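You operate a simulated robot arm through the tools that you are given. There is no shell and no other tool. Be economical: measure what you need, move in short steps, check, and stop when the job is done.

You are at the controls of a simulated robot arm. One attempt, no reset.

JOB
Park the iron: dial off, iron on its rest, clip shut, switch off.
Fine: dial first; the pressing cloth goes back in its corner. Set down upright: iron.
Where things are to end (x, y in the base frame): iron within 20 mm of [900, 100].

Only the result counts: the job must be done as asked and must still hold three seconds after the hand-in. Knocking over, shifting, dropping, spilling or breaking anything else fails it. Flat cloth is picked up by pressing the open fingertips on it (5 to 10 N) and closing them slowly along it; thin cloth reads only 2 to 8 mm in the jaws.

ROBOT AND FRAMES
A 6-joint arm with a two-finger gripper on a trunk, on a base that drives. Base frame: it is fixed to the floor where the robot stands at the start and does not move with it; the origin is under the middle of the robot, x ahead of it, y to its left, z up. Lengths are in mm, angles in degrees, forces in N, time in s.
It reaches about 1298 mm from its shoulder. Its first joint turns from -149.0 to 149.0 degrees. Places, roughly: corner of the ironing table [1100, 0, 800]; iron clip [800, 0, 800]; iron dial [700, 0, 700]; iron switch [600, 200, 700]; top of the iron rest [900, 100, 800]; vacuum box switch [500, 400, 600]. Payload 1.57 kg.
Tool frame: the origin (TCP) lies between the finger pads and is the grasp point; the fingertips stand 21 mm ahead of it; z points along the fingers, y is the line along which they close. Largest opening 70 mm; the body of the gripper starts 50 mm behind the TCP.
Orientation is told as [roll, pitch, yaw] about the base's x, y, z axes, in that order, counted from this pose: with the fingers straight down and closing along the base's y, the tool's x points along the base's -x, its y along +y and its z along -z.

CONTROLS
- The arm moves only by the tool jog_arm. Its argument "targets" is text: rows parted by semicolons, each of 7 numbers parted by spaces: the finger opening in cm, from 0 to 7, then the shift along the tool's x, y, z in cm, then the turn, a rotation vector about the tool's x, y, z in degrees. In form: hand tx ty tz ax ay az; .... A call has 1 to 8 rows; each row shifts and turns the commanded pose from where the row before left it, along the tool's axes as they then stand. Rows are played at 5 a second. More than 50 mm and 8.6 degrees between two rows, or a gripper value outside its range, and nothing of the call is played. A pose out of reach is approached as far as the arm can. The call stops where the force on the tool passes 50 N (or 10 N more than at its start, if that is more) or the arm is blocked; 0.2 s more then pass. Each finger halts on what it meets, pressing with about 30 N; the grip force reading is that of the motor and also rises with nothing between the fingers. The clock runs only during rows and for 0.2 s after the last one: add rows that do not move to give the fingers time. The reply holds the time, the measured pose of the TCP, the force on the tool along the base axes, the opening and the grip force, in the units named above and with some noise, with the torque about the TCP (base axes, N m) and any sound that the robot's microphone picked up.
- Cameras (640 x 400 px; columns grow to the right, rows downward): "scene" is now at [13.7, 207.7, 1678.4]; the picture's right is [0.45, -0.89, 0.00], its down [-0.74, -0.37, -0.56] and it looks along [0.50, 0.25, -0.83] (base axes); focal length 249 px, centre (320, 200). "wrist" rides on the gripper at [79, 4, -81] in the tool frame; the picture's right is [-0.05, 1.00, 0.00], its down [-0.67, -0.04, -0.74] and it looks along [-0.74, -0.04, 0.67] (tool axes); focal length 256 px, centre (320, 200). There is no depth. A picture from a camera that has moved, and an enlarged one, comes with that camera's place and axes in the base frame and with its lens.
- grab_frame(camera): a new picture of that camera. It takes no simulated time.
- lift_body(by): slides the trunk up (or, below 0, down) by that many mm; the arm and the scene camera ride with it, the base frame stays. It gives what a move gives, with no picture.
- roll_base(legs): drives the robot by 1 to 6 legs, each [ahead, turn to the left] in mm and degrees, along the robot's own axes; the way and the turn of a leg run together, so that a leg with both is an arc; at most 1500 mm and 180 degrees a leg. The arm and the cameras ride along, it lands a little off, and it stops where it bumps. It gives what a move gives.
- aim_head(pan, tilt): turns the head with the scene camera to pan (to the left, within 155 degrees either way) and tilt (down, from -29 to 69), counted from straight ahead of the robot. It gives what a move gives.
- zoom(camera, box): a new picture of the part [left, top, right, bottom] of that camera's present view, enlarged. It takes no simulated time.
- job_done(): hands the job in; it is judged then, once.

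Work in short steps. Places have to be worked out from the pictures, the camera data and where the tool is seen: move nearer, look again, correct. Check each grasp and each placing, and mend what went wrong. You have 120 turns and 98 pictures in all, those below and enlarged ones among them. Open the gripper and draw the arm clear of the work before you hand the job in, unless the task says otherwise; then end with one line.

The tools are called after "Call:" by a JSON object that holds its "name" and its "arguments". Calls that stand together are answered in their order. jog_arm: Moves the arm, as the interface text tells. Its arguments: {"type":"object","properties":{"targets":{"type":"string"}},"required":["targets"]} The other tools are called the same way: lift_body (by) slides the trunk up or down; roll_base (legs) drives the base; aim_head (pan, tilt) turns the head that bears the scene camera; grab_frame (camera) takes a picture; zoom (camera, box) takes an enlarged picture of a part of a camera's view; job_done () hands the job in.

At the start:

```text
time_s: 0.0
position: [768.2, -111.3, 1022.9]
tcp_rot: [0.0, 0.1, -0.6]
force: [-0.4, 0.3, 0.7]
moment: [0.0, 0.01, -0.03]
width: 70.0
gripper_force: 0.0
trunk travel left (down, up): [-704.0, 266.0]
robot x, y, heading: [-3.5, 6.1, -0.0]
head pan, tilt: [26.4, 56.1]
```

scene: 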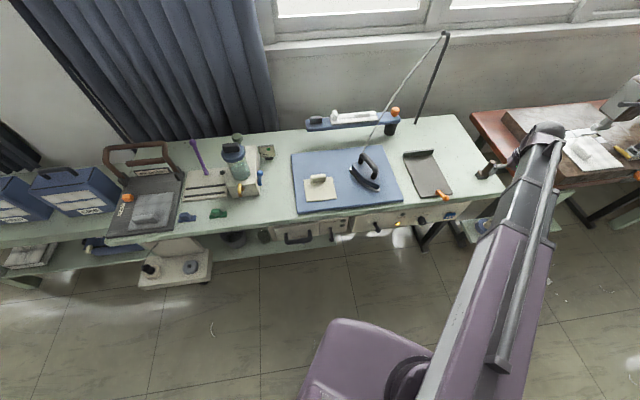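
wrist: 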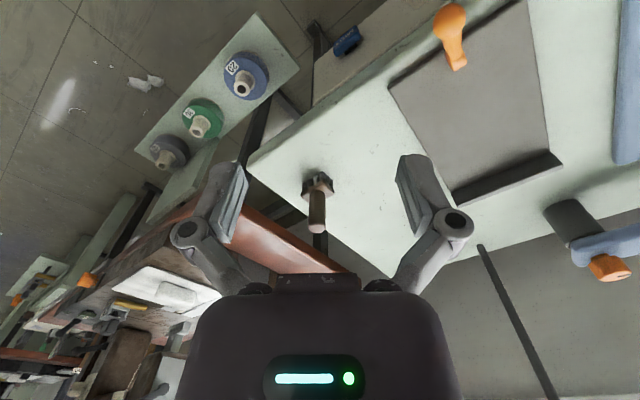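

The scene shows the iron on a blue mat, a grey rest plate with an orange clip, and knobs along the table front. I zoom in on the work area to identify the parts.

Call:
{"name": "zoom", "arguments": {"camera": "scene", "box": [280, 90, 520, 250]}}

Call:
{"name": "zoom", "arguments": {"camera": "scene", "box": [340, 180, 480, 260]}}

Call:
{"name": "zoom", "arguments": {"camera": "scene", "box": [90, 120, 350, 290]}}

```text
2.50 times, centred on (400, 170) of scene
camera zoom: at [13.7, 207.7, 1678.4], right [0.45, -0.89, 0.0], down [-0.74, -0.37, -0.56], along [0.5, 0.25, -0.83], focal length 623 px, centre (120, 275)
```

zoom: 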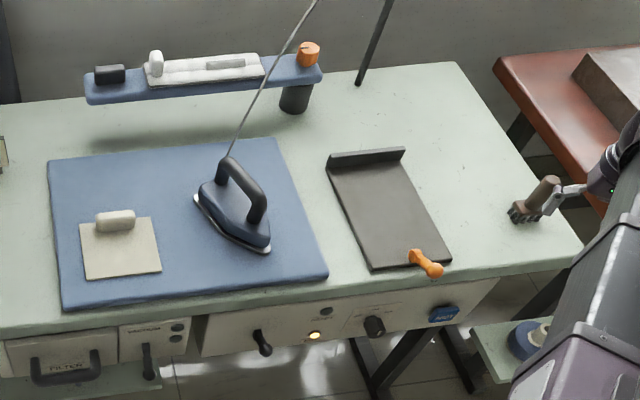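

```text
4.57 times, centred on (410, 220) of scene
camera zoom: at [13.7, 207.7, 1678.4], right [0.45, -0.89, 0.0], down [-0.74, -0.37, -0.56], along [0.5, 0.25, -0.83], focal length 1139 px, centre (-91, 109)
```

zoom: 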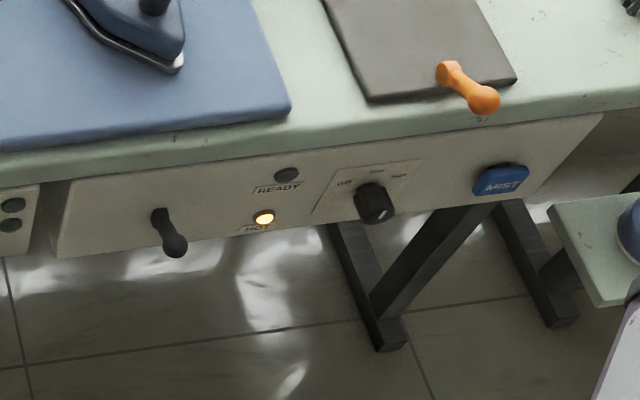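

```text
2.35 times, centred on (220, 205) of scene
camera zoom: at [13.7, 207.7, 1678.4], right [0.45, -0.89, 0.0], down [-0.74, -0.37, -0.56], along [0.5, 0.25, -0.83], focal length 586 px, centre (555, 188)
```

zoom: 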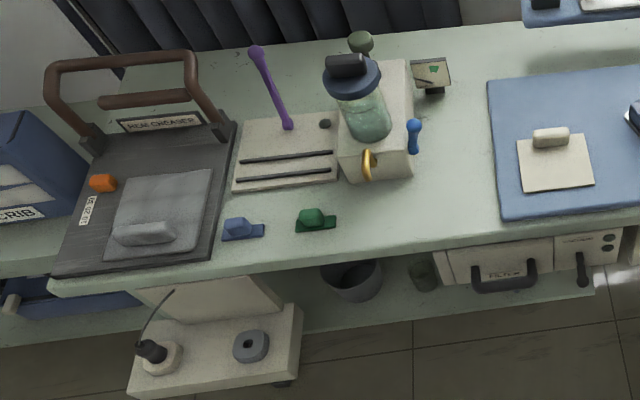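

I check the far-right area of the table near [1100, 0], and the front panel, in more detail for markings.

Call:
{"name": "zoom", "arguments": {"camera": "scene", "box": [400, 100, 520, 200]}}

Call:
{"name": "zoom", "arguments": {"camera": "scene", "box": [290, 130, 410, 220]}}

Call:
{"name": "zoom", "arguments": {"camera": "wrist", "box": [230, 0, 640, 280]}}

```text
4.00 times, centred on (460, 150) of scene
camera zoom: at [13.7, 207.7, 1678.4], right [0.45, -0.89, 0.0], down [-0.74, -0.37, -0.56], along [0.5, 0.25, -0.83], focal length 997 px, centre (-240, 400)
```

zoom: 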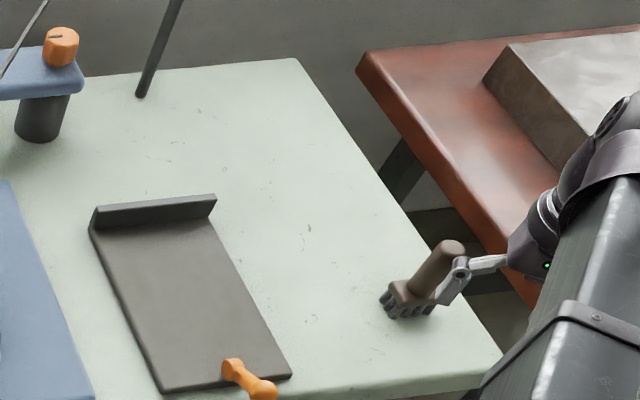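

```text
4.44 times, centred on (350, 175) of scene
camera zoom: at [13.7, 207.7, 1678.4], right [0.45, -0.89, 0.0], down [-0.74, -0.37, -0.56], along [0.5, 0.25, -0.83], focal length 1108 px, centre (187, 311)
```

zoom: 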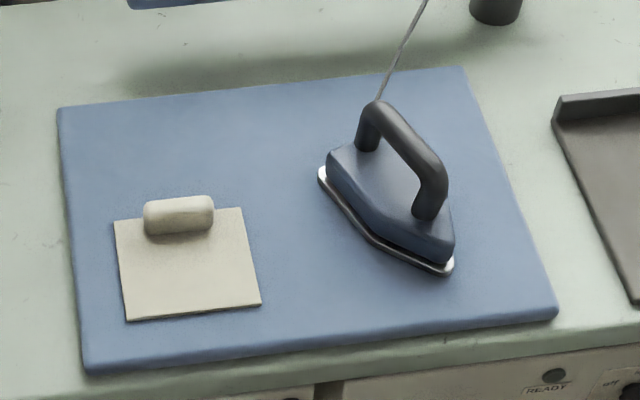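

```text
1.43 times, centred on (435, 140) of wrist
camera zoom: at [688.2, -105.7, 1103.6], right [0.06, 1.0, 0.0], down [0.67, -0.04, 0.74], along [0.74, -0.05, -0.67], focal length 366 px, centre (156, 286)
```

zoom: 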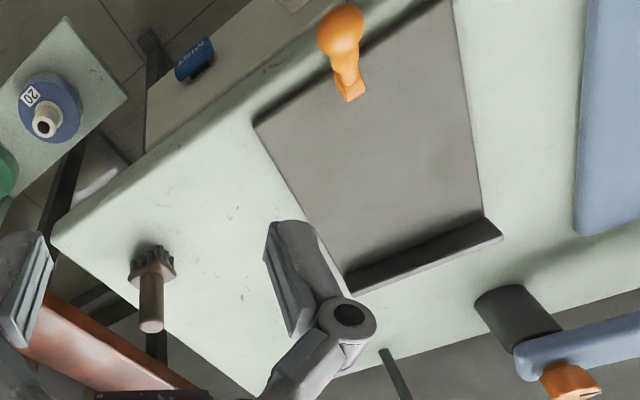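

The dial, switch lever, clip and rest are identified, and the table is rotated by about 33°. I draw the arm back and yaw it square to the table front so the wrist camera can view the panel.

Call:
{"name": "jog_arm", "arguments": {"targets": "7 4.5 1.2 0 0 0 -5.5; 7 4.5 1.2 0 0 0 -5.5; 7 4.5 1.2 0 0 0 -5.5; 7 4.5 1.2 0 0 0 -5.5; 7 4.5 1.2 0 0 0 -5.5; 7 4.5 1.2 0 0 0 -5.5; 7 0 0 0 0 0 0"}}

Call:
{"name": "grab_frame", "arguments": {"camera": "wrist"}}

```text
time_s: 1.6
position: [522.4, -110.5, 1024.1]
tcp_rot: [-0.1, 0.0, 32.5]
force: [-0.9, 0.4, -0.6]
moment: [0.01, 0.0, -0.01]
width: 69.7
gripper_force: 0.1
out of reach, approached as far as the arm can: row 6
trunk travel left (down, up): [-704.0, 266.0]
robot x, y, heading: [-1.2, 5.9, 0.4]
head pan, tilt: [26.4, 56.1]
```

```text
89 pictures are left
camera wrist: at [451.5, -148.5, 1103.8], right [-0.49, 0.87, 0.0], down [0.58, 0.33, 0.74], along [0.65, 0.37, -0.67], focal length 256 px, centre (320, 200)
```

wrist: 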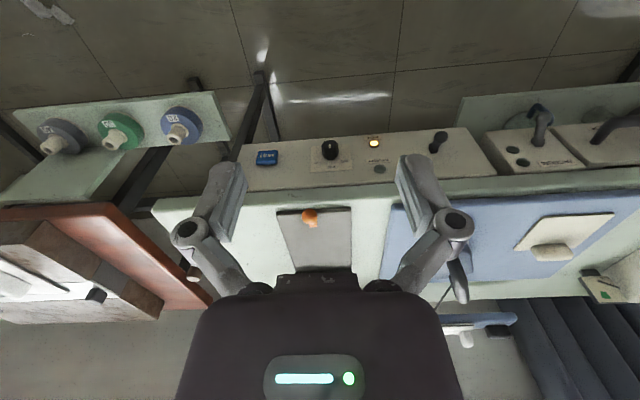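

Triangulating the dial gives about (741, 42, 650) and the switch lever about (605, 221, 665), with the table normal at about 34°. I tip the gripper toward horizontal while moving forward a bit, still above everything.

Call:
{"name": "jog_arm", "arguments": {"targets": "7 -1.5 0 0 0 -8.5 0; 7 -1.48 0 0.22 0 -8.5 0; 7 -1.43 0 0.44 0 -8.5 0; 7 -1.35 0 0.65 0 -8.5 0; 7 -1.24 0 0.84 0 -8.5 0; 7 -1.11 0 1.01 0 -8.5 0; 7 -0.94 0 1.17 0 -8.5 0; 7 -0.76 0 1.29 0 0 0"}}

Call:
{"name": "grab_frame", "arguments": {"camera": "wrist"}}

Call:
{"name": "grab_frame", "arguments": {"camera": "scene"}}

```text
time_s: 3.4
position: [659.1, -55.8, 1113.9]
tcp_rot: [0.1, -59.6, 32.4]
force: [-0.6, -0.1, 0.0]
moment: [0.01, 0.01, 0.04]
width: 70.0
gripper_force: 0.0
out of reach, approached as far as the arm can: row 1, 2, 3, 4, 5, 6, 7
trunk travel left (down, up): [-704.0, 266.0]
robot x, y, heading: [-4.5, 3.5, 0.3]
head pan, tilt: [26.4, 56.1]
```

```text
88 pictures are left
camera wrist: at [562.9, -110.5, 1086.9], right [-0.51, 0.86, 0.05], down [-0.24, -0.19, 0.95], along [0.83, 0.48, 0.3], focal length 256 px, centre (320, 200)
```

wrist: 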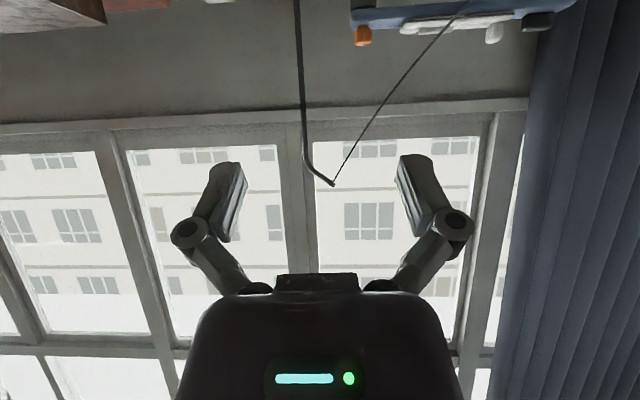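

```text
87 pictures are left
camera scene: at [13.9, 207.8, 1678.4], right [0.45, -0.89, 0.0], down [-0.74, -0.37, -0.56], along [0.5, 0.25, -0.83], focal length 249 px, centre (320, 200)
```

scene: 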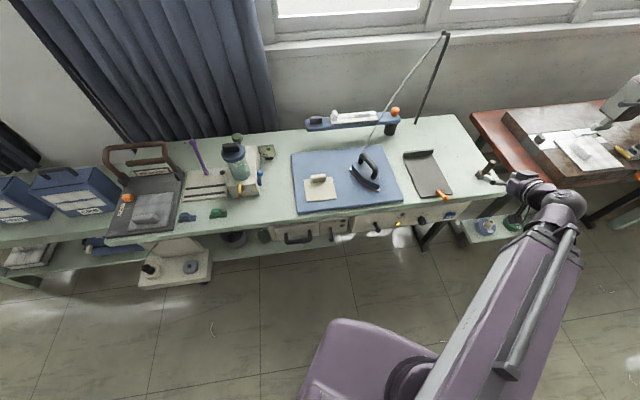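

The arm is folded against its near limit, so I need more distance. I back the base by 300 mm.

Call:
{"name": "roll_base", "arguments": {"legs": [[-300, 0]]}}

```text
time_s: 5.8
position: [364.2, -59.9, 1113.5]
tcp_rot: [-1.0, -60.4, 33.3]
force: [-1.1, 0.0, 1.6]
moment: [-0.02, 0.0, -0.01]
width: 70.4
gripper_force: 0.0
trunk travel left (down, up): [-704.0, 266.0]
robot x, y, heading: [-284.9, 9.7, -0.1]
head pan, tilt: [26.4, 56.1]
stopped in leg 1: the robot was blocked; the commanded pose is now the measured one
```

The base was stopped at -285 mm, which is enough room. I lower the trunk by 300 mm to bring the arm to panel height, then look.

Call:
{"name": "lift_body", "arguments": {"by": -300}}

Call:
{"name": "grab_frame", "arguments": {"camera": "scene"}}

Call:
{"name": "grab_frame", "arguments": {"camera": "wrist"}}

```text
time_s: 9.0
position: [368.5, -62.8, 943.2]
tcp_rot: [-1.1, -60.9, 34.5]
force: [-0.7, -1.3, 0.1]
moment: [-0.01, 0.03, 0.03]
width: 70.1
gripper_force: 0.1
trunk travel left (down, up): [-537.0, 433.0]
robot x, y, heading: [-293.1, 3.0, -0.5]
head pan, tilt: [26.4, 56.1]
stopped: the arm was blocked; the commanded pose is now the measured one
```

```text
86 pictures are left
camera scene: at [-242.8, 207.1, 1513.6], right [0.44, -0.9, -0.01], down [-0.76, -0.36, -0.54], along [0.48, 0.24, -0.84], focal length 249 px, centre (320, 200)
```

scene: 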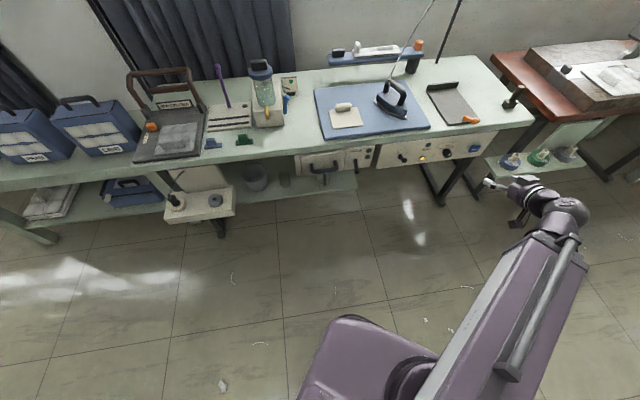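

```text
85 pictures are left
camera wrist: at [273.7, -119.0, 913.8], right [-0.53, 0.85, 0.04], down [-0.26, -0.2, 0.94], along [0.81, 0.49, 0.33], focal length 256 px, centre (320, 200)
```

wrist: 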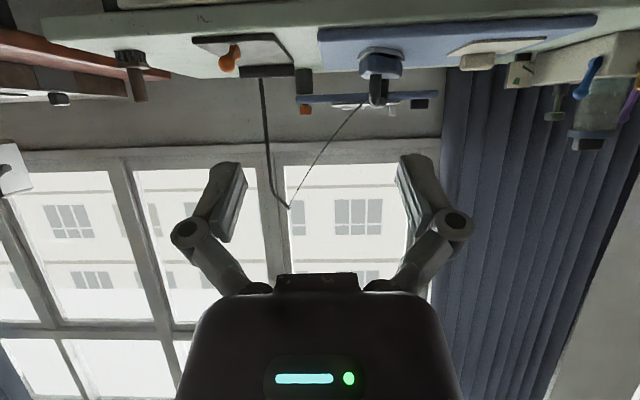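

The trunk stopped because the arm was blocked. I check what blocks it by turning the head toward the arm's elbow and the rear.

Call:
{"name": "aim_head", "arguments": {"pan": -60, "tilt": 65}}

Call:
{"name": "grab_frame", "arguments": {"camera": "scene"}}

Call:
{"name": "aim_head", "arguments": {"pan": -150, "tilt": 45}}

Call:
{"name": "grab_frame", "arguments": {"camera": "scene"}}

```text
time_s: 10.6
position: [368.5, -64.8, 944.1]
tcp_rot: [-1.7, -61.0, 34.4]
force: [1.1, 0.0, 0.7]
moment: [0.01, 0.04, 0.02]
width: 70.0
gripper_force: 0.0
trunk travel left (down, up): [-537.0, 433.0]
robot x, y, heading: [-293.0, 4.8, -0.9]
head pan, tilt: [-60.0, 65.0]
```

```text
84 pictures are left
camera scene: at [-276.4, 123.6, 1503.9], right [-0.87, -0.49, 0.02], down [-0.46, 0.79, -0.41], along [0.19, -0.37, -0.91], focal length 249 px, centre (320, 200)
```

scene: 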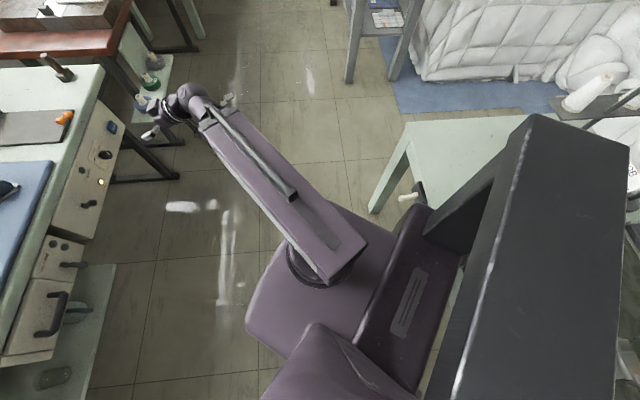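

```text
time_s: 12.2
position: [368.2, -63.6, 942.7]
tcp_rot: [-1.8, -61.0, 34.3]
force: [-0.3, 0.3, 0.3]
moment: [0.02, -0.01, -0.03]
width: 70.1
gripper_force: 0.1
trunk travel left (down, up): [-537.0, 433.0]
robot x, y, heading: [-288.2, 4.7, -0.6]
head pan, tilt: [-150.0, 45.0]
```

```text
83 pictures are left
camera scene: at [-376.1, 136.6, 1531.0], right [-0.49, 0.87, 0.01], down [0.6, 0.35, -0.72], along [-0.63, -0.35, -0.69], focal length 249 px, centre (320, 200)
```

scene: 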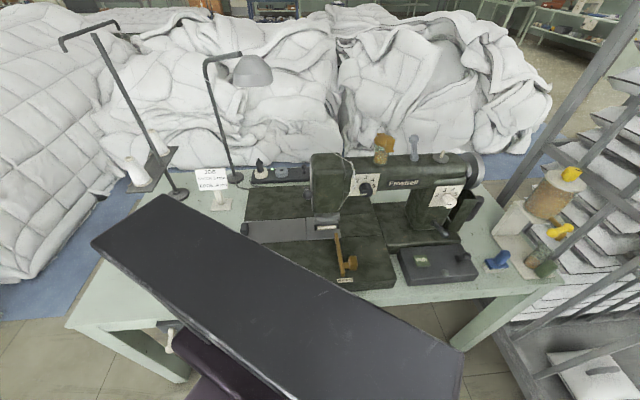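

The trunk's rear is at the sewing table behind; nothing there looks disturbed. I drive 100 mm forward to clear it and face the head back to the work.

Call:
{"name": "roll_base", "arguments": {"legs": [[110, 0]]}}

Call:
{"name": "aim_head", "arguments": {"pan": 10, "tilt": 42}}

Call:
{"name": "lift_body", "arguments": {"by": -150}}

Call:
{"name": "grab_frame", "arguments": {"camera": "scene"}}

```text
time_s: 13.5
position: [466.8, -62.9, 951.4]
tcp_rot: [-0.8, -60.9, 34.3]
force: [0.4, 0.2, -0.5]
moment: [0.03, -0.03, 0.0]
width: 70.0
gripper_force: 0.0
trunk travel left (down, up): [-537.0, 433.0]
robot x, y, heading: [-181.4, 3.6, -0.5]
head pan, tilt: [-150.0, 45.0]
```

```text
time_s: 16.0
position: [467.2, -61.7, 951.4]
tcp_rot: [-0.9, -60.9, 34.2]
force: [0.3, 0.4, -0.5]
moment: [0.01, 0.0, 0.0]
width: 70.0
gripper_force: 0.1
trunk travel left (down, up): [-537.0, 433.0]
robot x, y, heading: [-182.5, 2.0, -0.4]
head pan, tilt: [10.0, 42.0]
```

```text
time_s: 17.7
position: [466.2, -62.8, 802.5]
tcp_rot: [-1.0, -60.9, 34.3]
force: [0.2, 0.1, 0.1]
moment: [-0.03, 0.0, 0.0]
width: 70.0
gripper_force: 0.0
trunk travel left (down, up): [-387.0, 583.0]
robot x, y, heading: [-182.4, 5.1, -0.5]
head pan, tilt: [10.0, 42.0]
```

```text
82 pictures are left
camera scene: at [-146.4, 187.0, 1380.7], right [0.16, -0.99, 0.0], down [-0.66, -0.11, -0.74], along [0.73, 0.12, -0.67], focal length 249 px, centre (320, 200)
```

scene: 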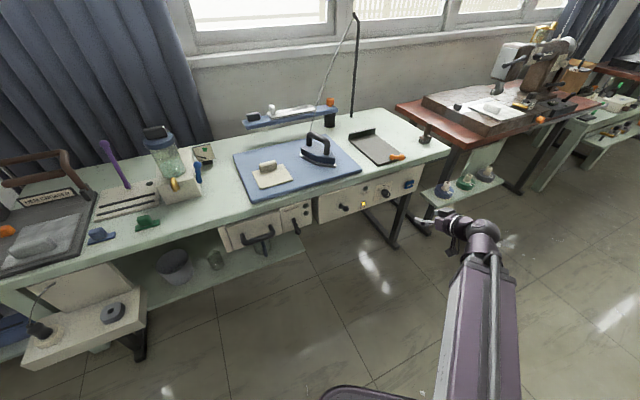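

Clear now. I zoom the panel with the lower scene camera to read the dial, lamp, and switch.

Call:
{"name": "zoom", "arguments": {"camera": "scene", "box": [310, 145, 440, 225]}}

Call:
{"name": "zoom", "arguments": {"camera": "scene", "box": [225, 90, 445, 220]}}

```text
4.92 times, centred on (375, 185) of scene
camera zoom: at [-146.4, 187.0, 1380.7], right [0.16, -0.99, 0.0], down [-0.66, -0.11, -0.74], along [0.73, 0.12, -0.67], focal length 1227 px, centre (49, 274)
```

zoom: 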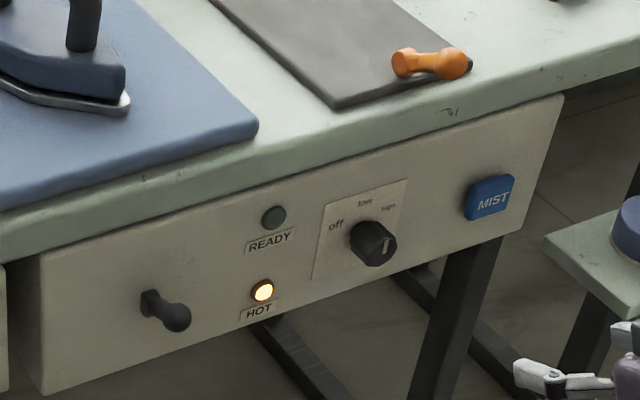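

```text
2.91 times, centred on (335, 155) of scene
camera zoom: at [-146.4, 187.0, 1380.7], right [0.16, -0.99, 0.0], down [-0.66, -0.11, -0.74], along [0.73, 0.12, -0.67], focal length 725 px, centre (276, 331)
```

zoom: 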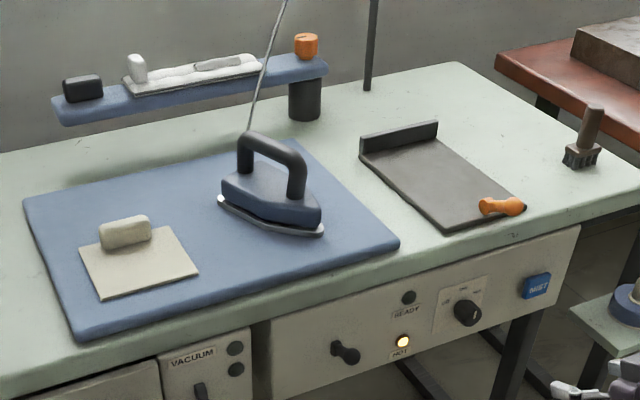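

The dial has off at left, low at top and high at right, and HOT is lit. I lower further, then bring the wrist camera in front of the dial.

Call:
{"name": "lift_body", "arguments": {"by": -130}}

Call:
{"name": "jog_arm", "arguments": {"targets": "7 -1.25 -1.7 2.17 0 7.5 0; 7 -1.52 -1.7 1.98 0 7.5 0; 7 -1.77 -1.7 1.77 0 7.5 0; 7 -1.98 -1.6 1.52 0 7.5 0; 7 0 0 0 0 0 0"}}

Call:
{"name": "grab_frame", "arguments": {"camera": "wrist"}}

```text
time_s: 19.3
position: [466.3, -62.7, 671.2]
tcp_rot: [-1.0, -60.9, 34.2]
force: [-0.4, 0.5, 0.2]
moment: [0.01, -0.01, 0.01]
width: 70.0
gripper_force: 0.0
trunk travel left (down, up): [-257.0, 713.0]
robot x, y, heading: [-183.4, 4.9, -0.7]
head pan, tilt: [10.0, 42.0]
```

```text
time_s: 20.5
position: [590.8, -61.9, 602.4]
tcp_rot: [-0.5, -30.9, 33.7]
force: [-0.1, -0.5, 0.1]
moment: [0.02, -0.01, 0.01]
width: 69.9
gripper_force: 0.0
out of reach, approached as far as the arm can: row 1, 2, 3, 4
trunk travel left (down, up): [-257.0, 713.0]
robot x, y, heading: [-180.3, 4.3, -0.5]
head pan, tilt: [10.0, 42.0]
```

```text
79 pictures are left
camera wrist: at [494.5, -118.9, 630.8], right [-0.51, 0.86, 0.02], down [0.17, 0.08, 0.98], along [0.84, 0.51, -0.19], focal length 256 px, centre (320, 200)
```

wrist: 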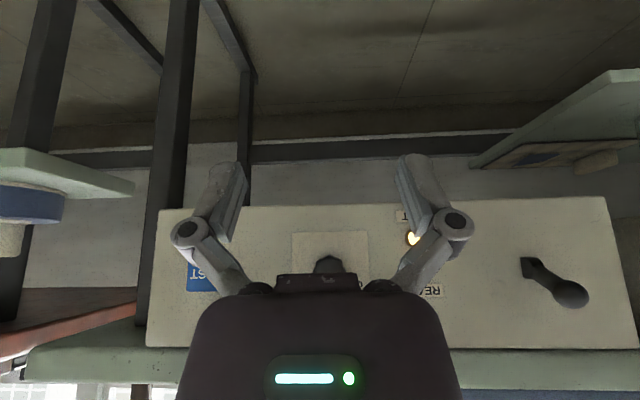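

The arm is folded too tightly again (shoulder too close). I raise the trunk so the shoulder sits higher, then come down with the arm.

Call:
{"name": "lift_body", "arguments": {"by": 250}}

Call:
{"name": "jog_arm", "arguments": {"targets": "7 2 0 3.46 0 0 0; 7 2 0 3.46 0 0 0; 7 2 0 3.46 0 0 0; 7 1.5 0 2.6 0 0 0; 7 0 0 0 0 0 0"}}

Call:
{"name": "grab_frame", "arguments": {"camera": "wrist"}}

```text
time_s: 23.1
position: [589.4, -62.7, 852.6]
tcp_rot: [-0.4, -31.0, 33.8]
force: [-0.7, 0.1, -0.3]
moment: [0.0, 0.03, -0.02]
width: 70.3
gripper_force: 0.0
trunk travel left (down, up): [-507.0, 463.0]
robot x, y, heading: [-180.0, 7.6, -0.7]
head pan, tilt: [10.0, 42.0]
```

```text
time_s: 24.3
position: [588.6, -62.9, 851.1]
tcp_rot: [-0.4, -31.0, 33.8]
force: [-0.8, 0.1, -0.4]
moment: [0.03, 0.02, 0.02]
width: 69.8
gripper_force: 0.1
out of reach, approached as far as the arm can: row 1, 2, 3, 4
trunk travel left (down, up): [-507.0, 463.0]
robot x, y, heading: [-182.2, 1.5, -0.8]
head pan, tilt: [10.0, 42.0]
```

```text
78 pictures are left
camera wrist: at [494.4, -119.0, 880.9], right [-0.51, 0.86, 0.02], down [0.17, 0.08, 0.98], along [0.84, 0.51, -0.19], focal length 256 px, centre (320, 200)
```

wrist: 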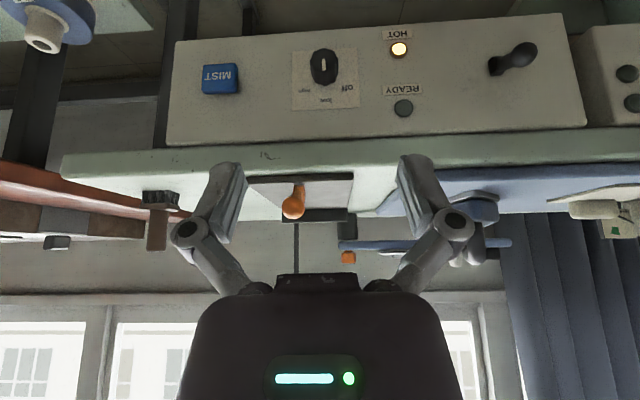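

Straight down is refused, so I need to understand the arm's configuration. I look down at the arm with the head.

Call:
{"name": "aim_head", "arguments": {"pan": -35, "tilt": 69}}

Call:
{"name": "grab_frame", "arguments": {"camera": "scene"}}

```text
time_s: 25.4
position: [589.5, -63.9, 851.4]
tcp_rot: [-0.5, -31.0, 33.9]
force: [0.3, -0.2, 0.2]
moment: [-0.01, 0.06, 0.0]
width: 70.1
gripper_force: 0.1
trunk travel left (down, up): [-507.0, 463.0]
robot x, y, heading: [-183.2, 3.6, -0.5]
head pan, tilt: [-35.0, 68.8]
```

```text
77 pictures are left
camera scene: at [-183.3, 140.9, 1467.5], right [-0.58, -0.81, 0.0], down [-0.76, 0.54, -0.36], along [0.3, -0.21, -0.93], focal length 249 px, centre (320, 200)
```

scene: 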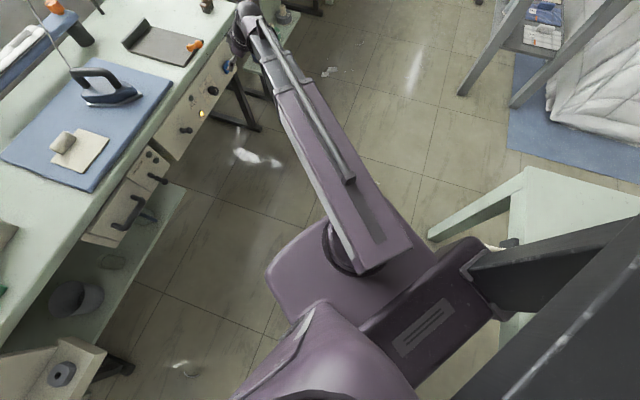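

Readings fit a SCARA-like arm: the wrist centre, about 172 mm behind the TCP, keeps constant height relative to the trunk. So z comes from the trunk lift and arm moves must stay level. I zoom on the dial from here.

Call:
{"name": "zoom", "arguments": {"camera": "wrist", "box": [160, 10, 600, 150]}}

Call:
{"name": "zoom", "arguments": {"camera": "wrist", "box": [280, 35, 370, 115]}}

```text
1.45 times, centred on (380, 80) of wrist
camera zoom: at [494.4, -119.0, 880.9], right [-0.51, 0.86, 0.02], down [0.17, 0.08, 0.98], along [0.84, 0.51, -0.19], focal length 372 px, centre (233, 374)
```

zoom: 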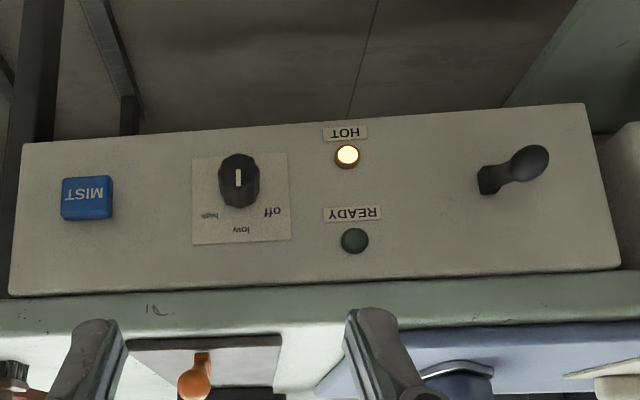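

```text
5.00 times, centred on (325, 75) of wrist
camera zoom: at [494.4, -119.0, 880.9], right [-0.51, 0.86, 0.02], down [0.17, 0.08, 0.98], along [0.84, 0.51, -0.19], focal length 1280 px, centre (295, 825)
```

zoom: 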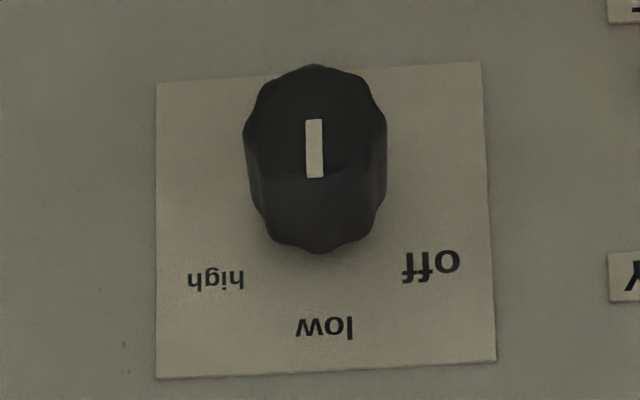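

Pointer stands at low (top); off is to its left, roughly 55° counter-clockwise. Dial face is at about (730, 34, 654). I pitch the gripper level about its wrist centre, then lower the trunk.

Call:
{"name": "jog_arm", "arguments": {"targets": "7 -2.52 0 -0.19 0 -8.43 0; 7 -2.52 0 -0.19 0 -8.43 0; 7 -2.52 0 -0.19 0 -8.43 0; 7 -2.52 0 -0.19 0 -8.43 0; 7 -2.52 0 -0.19 0 -8.43 0; 7 -2.52 0 -0.19 0 -8.43 0; 7 -2.52 0 -0.19 0 -8.43 0; 7 0 0 0 0 0 0"}}

Call:
{"name": "aim_head", "arguments": {"pan": 10, "tilt": 42}}

```text
time_s: 27.2
position: [657.6, -17.2, 1011.0]
tcp_rot: [-85.5, -89.5, 119.1]
force: [0.4, 0.2, 0.3]
moment: [0.02, -0.01, -0.02]
width: 69.9
gripper_force: 0.1
out of reach, approached as far as the arm can: row 3, 5, 7
trunk travel left (down, up): [-507.0, 463.0]
robot x, y, heading: [-185.4, 1.6, -0.7]
head pan, tilt: [-35.0, 68.8]
```

```text
time_s: 28.3
position: [657.3, -16.9, 1011.9]
tcp_rot: [-76.3, -89.5, 109.9]
force: [0.2, -0.2, 0.2]
moment: [-0.02, -0.01, 0.02]
width: 70.1
gripper_force: 0.0
trunk travel left (down, up): [-507.0, 463.0]
robot x, y, heading: [-185.1, 3.5, -0.6]
head pan, tilt: [10.0, 42.0]
```

The model holds: the TCP is at (657, -17, 1011) and level. I lower the trunk 357 mm to dial height.

Call:
{"name": "lift_body", "arguments": {"by": -357}}

Call:
{"name": "grab_frame", "arguments": {"camera": "wrist"}}

Call:
{"name": "grab_frame", "arguments": {"camera": "scene"}}

```text
time_s: 31.8
position: [656.2, -15.3, 654.1]
tcp_rot: [-76.3, -89.5, 109.8]
force: [-0.1, 0.5, 0.5]
moment: [-0.02, 0.01, 0.0]
width: 70.0
gripper_force: 0.1
trunk travel left (down, up): [-150.0, 820.0]
robot x, y, heading: [-182.9, 6.9, -0.4]
head pan, tilt: [10.0, 42.0]
```

```text
74 pictures are left
camera wrist: at [586.2, -57.8, 575.2], right [-0.55, 0.83, 0.05], down [-0.6, -0.44, 0.67], along [0.58, 0.34, 0.74], focal length 256 px, centre (320, 200)
```

wrist: 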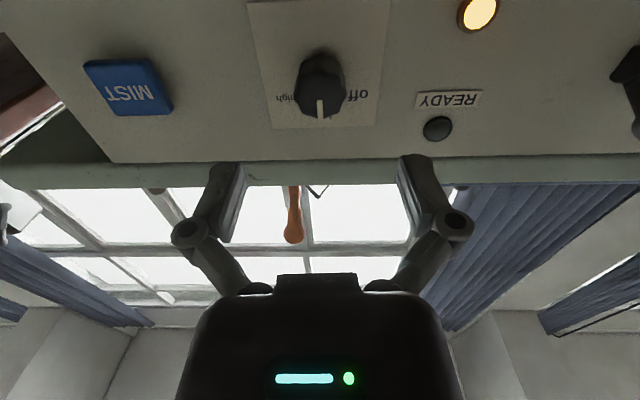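

```text
73 pictures are left
camera scene: at [-146.3, 187.0, 1143.7], right [0.16, -0.99, 0.0], down [-0.66, -0.11, -0.74], along [0.73, 0.12, -0.67], focal length 249 px, centre (320, 200)
```

scene: 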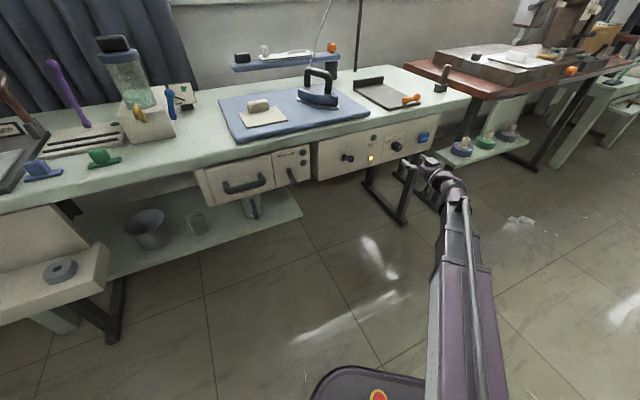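

Dial is centred between the fingers and level. I advance 82 mm onto the knob with the fingers open.

Call:
{"name": "jog_arm", "arguments": {"targets": "7 0 0 2.5 0 0 0; 7 0 0 2.5 0 0 0; 7 0 0 1.6 0 0 0; 7 0 0 1.6 0 0 0; 7 0 0 0 0 0 0"}}

Call:
{"name": "grab_frame", "arguments": {"camera": "wrist"}}

```text
time_s: 33.0
position: [724.3, 29.6, 654.2]
tcp_rot: [-66.5, -89.5, 100.1]
force: [-0.4, 0.8, 0.0]
moment: [0.02, -0.02, 0.02]
width: 70.3
gripper_force: 0.0
trunk travel left (down, up): [-150.0, 820.0]
robot x, y, heading: [-185.0, 2.9, -0.8]
head pan, tilt: [10.0, 42.0]
```

```text
72 pictures are left
camera wrist: at [654.5, -12.4, 575.0], right [-0.55, 0.83, 0.05], down [-0.6, -0.43, 0.67], along [0.58, 0.34, 0.74], focal length 256 px, centre (320, 200)
```

wrist: 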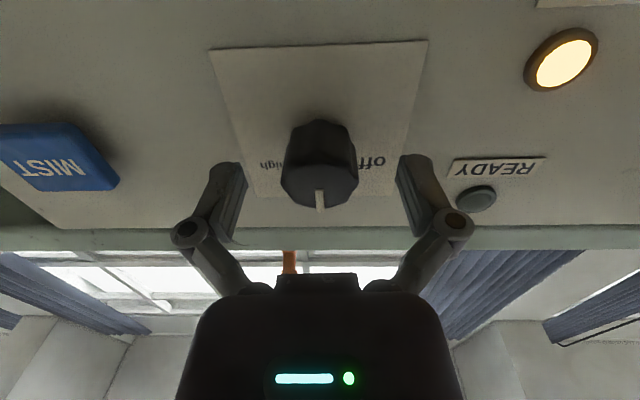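

The knob sits between the fingers without contact. I close on it.

Call:
{"name": "jog_arm", "arguments": {"targets": "5 0 0 0 0 0 0; 3 0 0 0 0 0 0; 3 0 0 0 0 0 0; 3 0 0 0 0 0 0"}}

```text
time_s: 34.0
position: [725.3, 29.3, 654.2]
tcp_rot: [-66.9, -89.4, 100.4]
force: [-3.4, -2.7, -1.5]
moment: [-0.03, 0.0, -0.01]
width: 33.8
gripper_force: 32.1
trunk travel left (down, up): [-150.0, 820.0]
robot x, y, heading: [-181.4, 1.1, -0.6]
head pan, tilt: [10.0, 42.0]
```

Gripped at 34 mm. I turn the knob counter-clockwise (tool z negative) in small steps, watching torque and sound.

Call:
{"name": "jog_arm", "arguments": {"targets": "3 0 0 0 0 0 -7; 3 0 0 0 0 0 -7; 3 0 0 0 0 0 -7; 3 0 0 0 0 0 -7; 3 0 0 0 0 0 0"}}

Call:
{"name": "grab_frame", "arguments": {"camera": "wrist"}}

```text
time_s: 35.2
position: [724.8, 27.5, 654.9]
tcp_rot: [-89.8, -61.6, 123.2]
force: [0.7, -0.7, 0.5]
moment: [0.12, -0.2, 0.02]
width: 33.6
gripper_force: 31.8
trunk travel left (down, up): [-150.0, 820.0]
robot x, y, heading: [-183.1, 2.8, -0.6]
head pan, tilt: [10.0, 42.0]
```

```text
71 pictures are left
camera wrist: at [675.4, -44.4, 582.7], right [-0.5, 0.75, -0.43], down [-0.78, -0.17, 0.6], along [0.38, 0.64, 0.67], focal length 256 px, centre (320, 200)
```

wrist: 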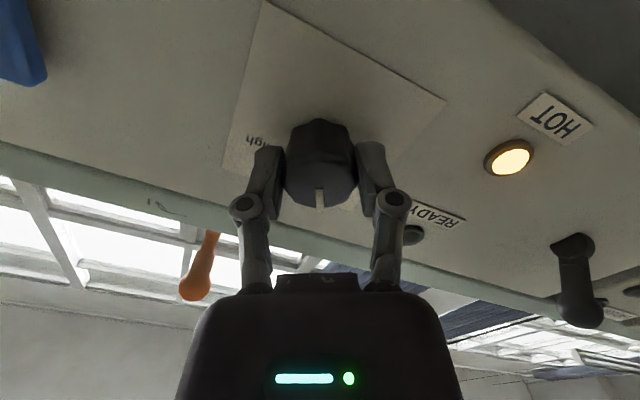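

The mark follows the gripper, so the knob is turning. I continue.

Call:
{"name": "jog_arm", "arguments": {"targets": "3 0 0 0 0 0 -7; 3 0 0 0 0 0 -7; 3 0 0 0 0 0 -7; 3 0 0 0 0 0 -6; 3 0 0 0 0 0 0"}}

Call:
{"name": "grab_frame", "arguments": {"camera": "wrist"}}

Call:
{"name": "zoom", "arguments": {"camera": "scene", "box": [310, 110, 440, 190]}}

```text
time_s: 36.4
position: [724.7, 26.9, 655.9]
tcp_rot: [-89.7, -34.4, 123.4]
force: [1.3, -2.7, 2.3]
moment: [0.13, -0.25, 0.3]
width: 33.8
gripper_force: 31.8
trunk travel left (down, up): [-150.0, 820.0]
robot x, y, heading: [-183.0, 3.6, -0.7]
head pan, tilt: [10.0, 42.0]
```

```text
70 pictures are left
camera wrist: at [691.5, -68.6, 606.3], right [-0.34, 0.51, -0.79], down [-0.91, 0.03, 0.41], along [0.23, 0.86, 0.45], focal length 256 px, centre (320, 200)
```

wrist: 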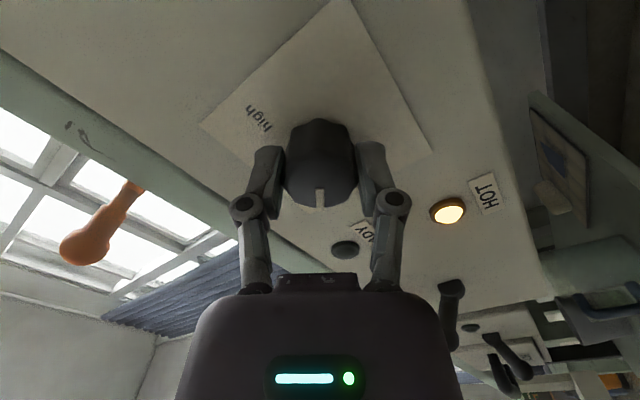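

```text
4.92 times, centred on (375, 150) of scene
camera zoom: at [-146.5, 186.9, 1143.8], right [0.16, -0.99, 0.0], down [-0.66, -0.11, -0.74], along [0.73, 0.12, -0.67], focal length 1227 px, centre (49, 446)
```

zoom: 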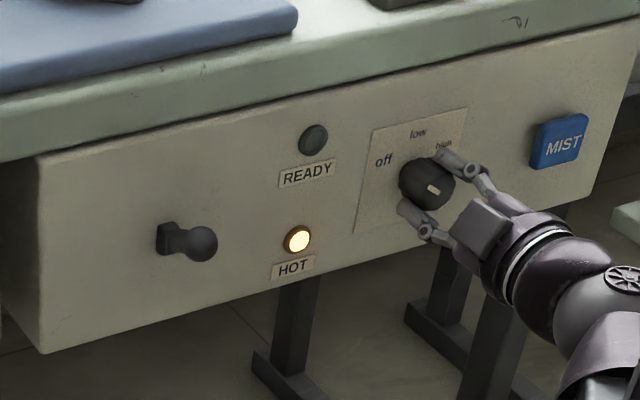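

The mark now points close to "off". I go a bit further to check whether an end stop or detent is met.

Call:
{"name": "jog_arm", "arguments": {"targets": "3 0 0 0 0 0 -4; 3 0 0 0 0 0 -3; 3 0 0 0 0 0 0"}}

Call:
{"name": "zoom", "arguments": {"camera": "scene", "box": [375, 135, 415, 160]}}

```text
time_s: 37.2
position: [725.3, 27.5, 655.6]
tcp_rot: [-90.0, -27.5, 123.4]
force: [2.9, -4.8, 4.0]
moment: [0.43, 0.2, -0.2]
width: 33.9
gripper_force: 31.5
trunk travel left (down, up): [-150.0, 820.0]
robot x, y, heading: [-180.5, 3.4, -0.8]
head pan, tilt: [10.0, 42.0]
```

```text
16.00 times, centred on (395, 148) of scene
camera zoom: at [-146.5, 186.7, 1143.8], right [0.16, -0.99, 0.0], down [-0.66, -0.11, -0.74], along [0.73, 0.12, -0.67], focal length 3988 px, centre (-880, 1040)
```

zoom: 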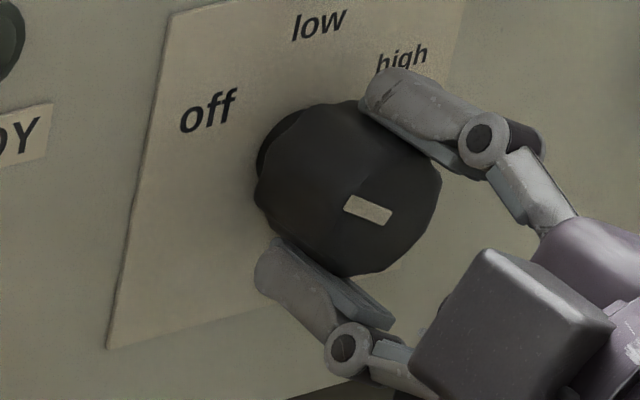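

Torque now opposes (about 0.47 N m), indicating the end stop. I open and retract to view the dial.

Call:
{"name": "jog_arm", "arguments": {"targets": "7 0 0 0 0 0 0; 7 0 0 0 0 0 0; 7 0 0 0 0 0 0; 7 0 0 -3 0 0 0; 7 0 0 -4 0 0 0; 7 0 0 0 0 0 0"}}

Call:
{"name": "grab_frame", "arguments": {"camera": "wrist"}}

Call:
{"name": "zoom", "arguments": {"camera": "scene", "box": [375, 135, 415, 160]}}

```text
time_s: 38.6
position: [665.9, -10.7, 655.0]
tcp_rot: [-89.9, -27.5, 123.5]
force: [-0.7, 0.0, 0.6]
moment: [0.01, -0.03, -0.01]
width: 70.3
gripper_force: 0.1
trunk travel left (down, up): [-150.0, 820.0]
robot x, y, heading: [-181.3, 4.5, -0.6]
head pan, tilt: [10.0, 42.0]
```

```text
67 pictures are left
camera wrist: at [636.1, -111.1, 614.2], right [-0.28, 0.42, -0.86], down [-0.94, 0.07, 0.34], along [0.2, 0.9, 0.38], focal length 256 px, centre (320, 200)
```

wrist: 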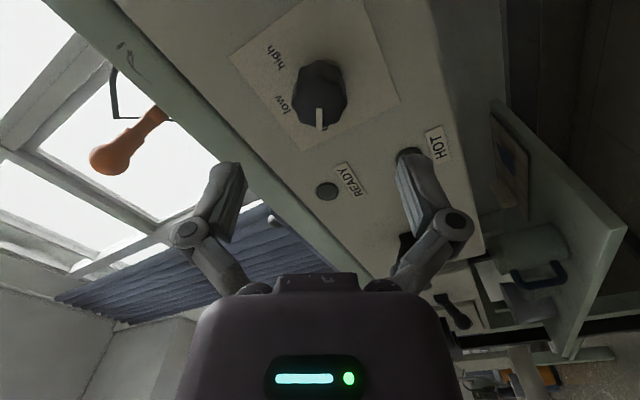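

```text
16.00 times, centred on (395, 148) of scene
camera zoom: at [-146.3, 187.1, 1143.7], right [0.16, -0.99, 0.0], down [-0.66, -0.11, -0.74], along [0.73, 0.12, -0.67], focal length 3988 px, centre (-880, 1040)
```

zoom: 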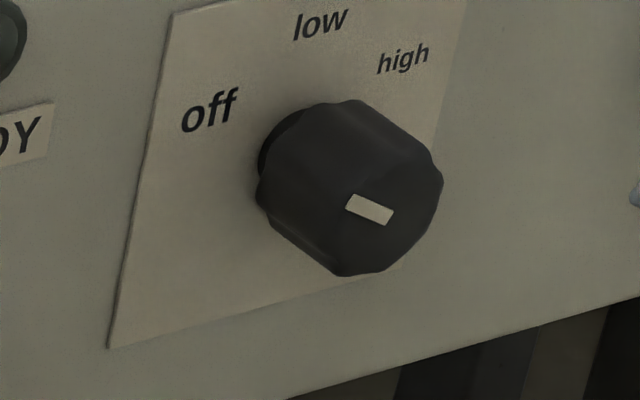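

The dial pointer matches "off". Next the switch lever: I roll the gripper back and slide left toward it.

Call:
{"name": "jog_arm", "arguments": {"targets": "7 0 0 0 0 0 7.8; 7 0 0 0 0 0 7.8; 7 0 0 0 0 0 7.8; 7 0 0 0 0 0 7.8; 7 0 0 0 0 0 7.8; 7 0 0 0 0 0 7.8; 7 0 0 0 0 0 7.8; 7 0 0 0 0 0 7.9"}}

Call:
{"name": "jog_arm", "arguments": {"targets": "7 0 4.5 0 0 0 0; 7 0 4.5 0 0 0 0; 7 0 4.5 0 0 0 0; 7 0 4.5 0 0 0 0; 7 0 4.5 0 0 0 0; 7 0 0 0 0 0 0"}}

Call:
{"name": "grab_frame", "arguments": {"camera": "wrist"}}

Call:
{"name": "zoom", "arguments": {"camera": "scene", "box": [320, 140, 380, 178]}}

```text
time_s: 40.4
position: [668.4, -10.8, 654.0]
tcp_rot: [69.4, -89.7, -36.0]
force: [1.2, 0.1, 0.7]
moment: [0.02, 0.03, -0.01]
width: 70.2
gripper_force: 0.0
trunk travel left (down, up): [-150.0, 820.0]
robot x, y, heading: [-181.3, 5.5, -0.4]
head pan, tilt: [10.0, 42.0]
```

```text
time_s: 41.8
position: [540.3, 177.3, 654.8]
tcp_rot: [122.4, -90.0, -89.0]
force: [0.0, -0.8, 0.8]
moment: [0.0, -0.01, 0.01]
width: 70.0
gripper_force: 0.1
trunk travel left (down, up): [-150.0, 820.0]
robot x, y, heading: [-180.9, 6.4, -0.5]
head pan, tilt: [10.0, 42.0]
```

```text
65 pictures are left
camera wrist: at [470.2, 137.4, 575.4], right [-0.55, 0.83, 0.05], down [-0.6, -0.44, 0.67], along [0.58, 0.33, 0.74], focal length 256 px, centre (320, 200)
```

wrist: 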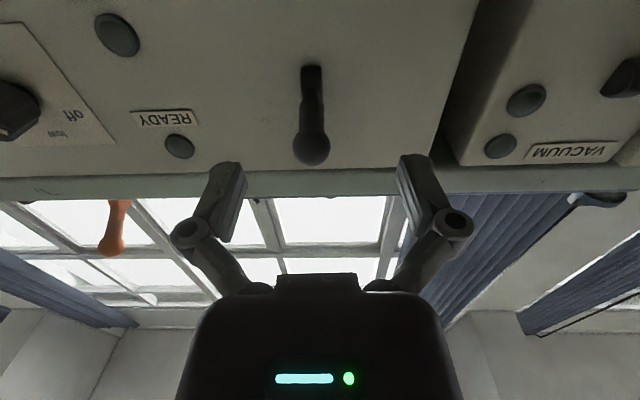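

```text
10.53 times, centred on (350, 159) of scene
camera zoom: at [-146.3, 187.0, 1143.7], right [0.16, -0.99, 0.0], down [-0.66, -0.11, -0.74], along [0.73, 0.12, -0.67], focal length 2624 px, centre (4, 632)
```

zoom: 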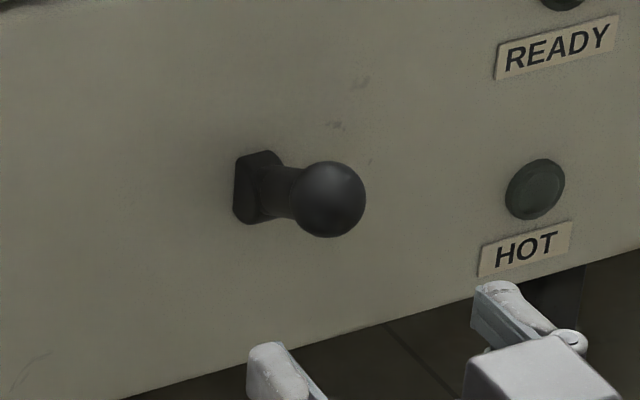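

The HOT lamp is out, so the dial is off. The lever ball is at (585, 201, 673), about 22 mm above its pivot level, i.e. lever up = on; pushing it down should turn it off. I raise to 702, close the fingers and advance over the ball.

Call:
{"name": "lift_body", "arguments": {"by": 48}}

Call:
{"name": "jog_arm", "arguments": {"targets": "3 0 -0.6 0 0 0 0; 0 0 0 0 0 0 0; 0 0 0 0 0 0 0; 0 0 0 2.2 0 0 0; 0 0 0 2.3 0 0 0; 0 0 0 0 0 0 0"}}

Call:
{"name": "grab_frame", "arguments": {"camera": "wrist"}}

Call:
{"name": "zoom", "arguments": {"camera": "scene", "box": [300, 120, 400, 190]}}

```text
time_s: 42.7
position: [541.8, 177.7, 702.7]
tcp_rot: [119.3, -90.0, -85.8]
force: [0.1, 0.0, 0.2]
moment: [-0.04, 0.02, 0.01]
width: 70.1
gripper_force: 0.1
trunk travel left (down, up): [-198.0, 772.0]
robot x, y, heading: [-184.7, 1.8, -0.4]
head pan, tilt: [10.0, 42.0]
```

```text
time_s: 44.1
position: [582.2, 197.2, 702.7]
tcp_rot: [156.4, -90.0, -122.9]
force: [0.0, -1.1, 0.7]
moment: [-0.03, 0.01, 0.0]
width: 0.0
gripper_force: 29.0
trunk travel left (down, up): [-198.0, 772.0]
robot x, y, heading: [-183.1, 3.0, -1.0]
head pan, tilt: [10.0, 42.0]
```

```text
63 pictures are left
camera wrist: at [510.8, 156.6, 623.5], right [-0.55, 0.83, 0.05], down [-0.6, -0.44, 0.67], along [0.58, 0.33, 0.74], focal length 256 px, centre (320, 200)
```

wrist: 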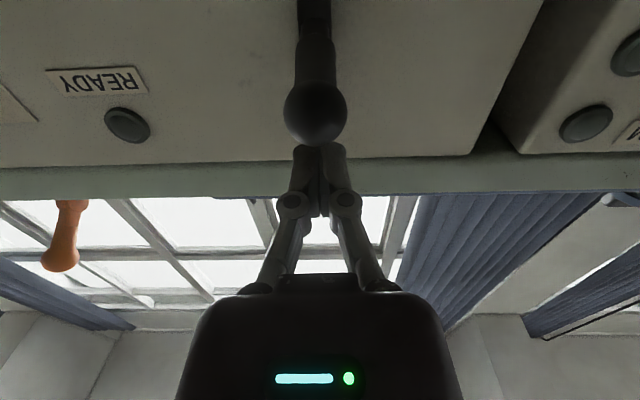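

```text
5.71 times, centred on (350, 155) of scene
camera zoom: at [-146.3, 187.1, 1191.7], right [0.16, -0.99, 0.0], down [-0.66, -0.11, -0.74], along [0.73, 0.12, -0.67], focal length 1424 px, centre (149, 457)
```

zoom: 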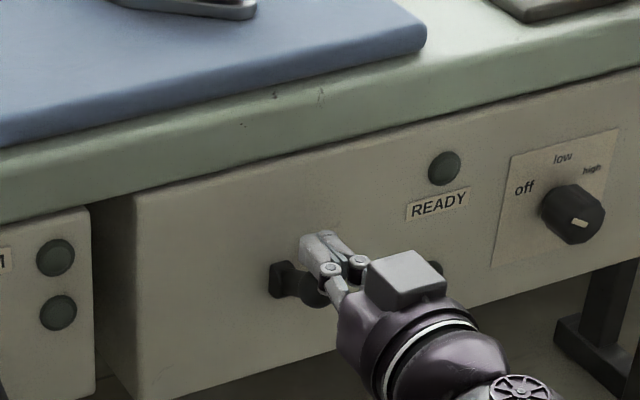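

Closed fingers sit just above the ball. I lower the trunk in steps to press the lever down.

Call:
{"name": "lift_body", "arguments": {"by": -25}}

Call:
{"name": "lift_body", "arguments": {"by": -15}}

Call:
{"name": "grab_frame", "arguments": {"camera": "wrist"}}

```text
time_s: 44.8
position: [581.1, 197.0, 677.0]
tcp_rot: [156.5, -89.9, -123.1]
force: [-0.7, 0.3, -0.4]
moment: [-0.02, 0.0, 0.0]
width: 0.1
gripper_force: 28.4
trunk travel left (down, up): [-173.0, 797.0]
robot x, y, heading: [-182.3, 5.9, -0.8]
head pan, tilt: [10.0, 42.0]
```

```text
time_s: 45.5
position: [581.9, 196.3, 662.6]
tcp_rot: [155.6, -89.9, -122.1]
force: [-0.5, 0.6, -0.7]
moment: [0.0, -0.01, -0.01]
width: 0.0
gripper_force: 28.1
trunk travel left (down, up): [-158.0, 812.0]
robot x, y, heading: [-183.1, -3.3, -0.6]
head pan, tilt: [10.0, 42.0]
```

```text
61 pictures are left
camera wrist: at [510.8, 156.6, 583.5], right [-0.55, 0.83, 0.05], down [-0.6, -0.44, 0.67], along [0.58, 0.33, 0.74], focal length 256 px, centre (320, 200)
```

wrist: 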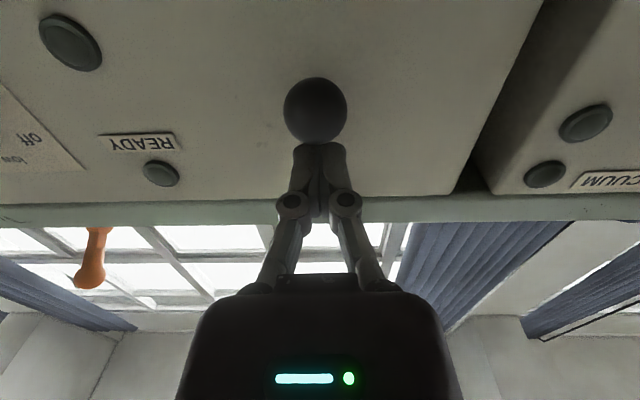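

The ball is going down with the fingers at almost no force. I continue.

Call:
{"name": "lift_body", "arguments": {"by": -12}}

Call:
{"name": "lift_body", "arguments": {"by": -8}}

Call:
{"name": "grab_frame", "arguments": {"camera": "wrist"}}

Call:
{"name": "zoom", "arguments": {"camera": "scene", "box": [300, 120, 400, 190]}}

```text
time_s: 46.0
position: [579.6, 195.6, 656.8]
tcp_rot: [130.1, -89.2, -96.7]
force: [-5.3, -4.2, 34.5]
moment: [0.41, -0.47, -0.22]
width: 6.1
gripper_force: 28.3
trunk travel left (down, up): [-148.0, 822.0]
robot x, y, heading: [-182.4, 7.0, -0.7]
head pan, tilt: [10.0, 42.0]
stopped: the force on the tool passed its limit at 54 N (the readings are from after the stop); the commanded pose is now the measured one
```

```text
time_s: 46.3
position: [580.5, 196.3, 656.2]
tcp_rot: [126.4, -88.8, -93.1]
force: [-4.1, -3.1, 41.1]
moment: [0.57, -0.56, -0.32]
width: 6.0
gripper_force: 28.5
trunk travel left (down, up): [-147.0, 823.0]
robot x, y, heading: [-178.9, 1.0, -0.7]
head pan, tilt: [10.0, 42.0]
stopped: the force on the tool passed its limit at 60 N (the readings are from after the stop); the commanded pose is now the measured one
```

```text
60 pictures are left
camera wrist: at [508.9, 156.9, 576.1], right [-0.55, 0.83, 0.07], down [-0.6, -0.45, 0.66], along [0.58, 0.32, 0.75], focal length 256 px, centre (320, 200)
```

wrist: 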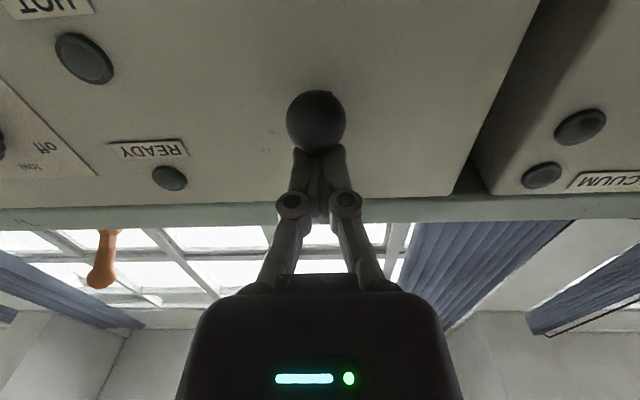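

```text
5.71 times, centred on (350, 155) of scene
camera zoom: at [-149.8, 186.1, 1141.1], right [0.16, -0.99, 0.0], down [-0.66, -0.11, -0.75], along [0.74, 0.12, -0.67], focal length 1424 px, centre (149, 457)
```

zoom: 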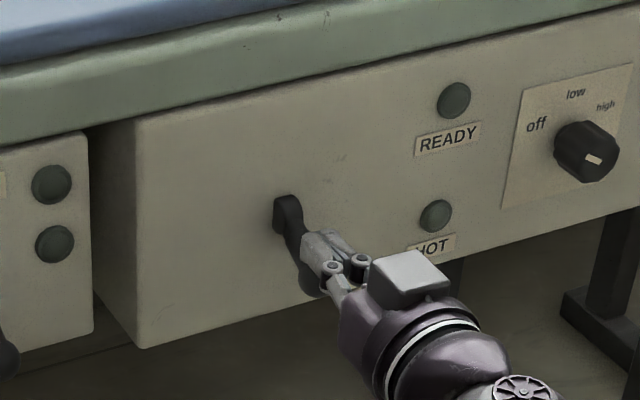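

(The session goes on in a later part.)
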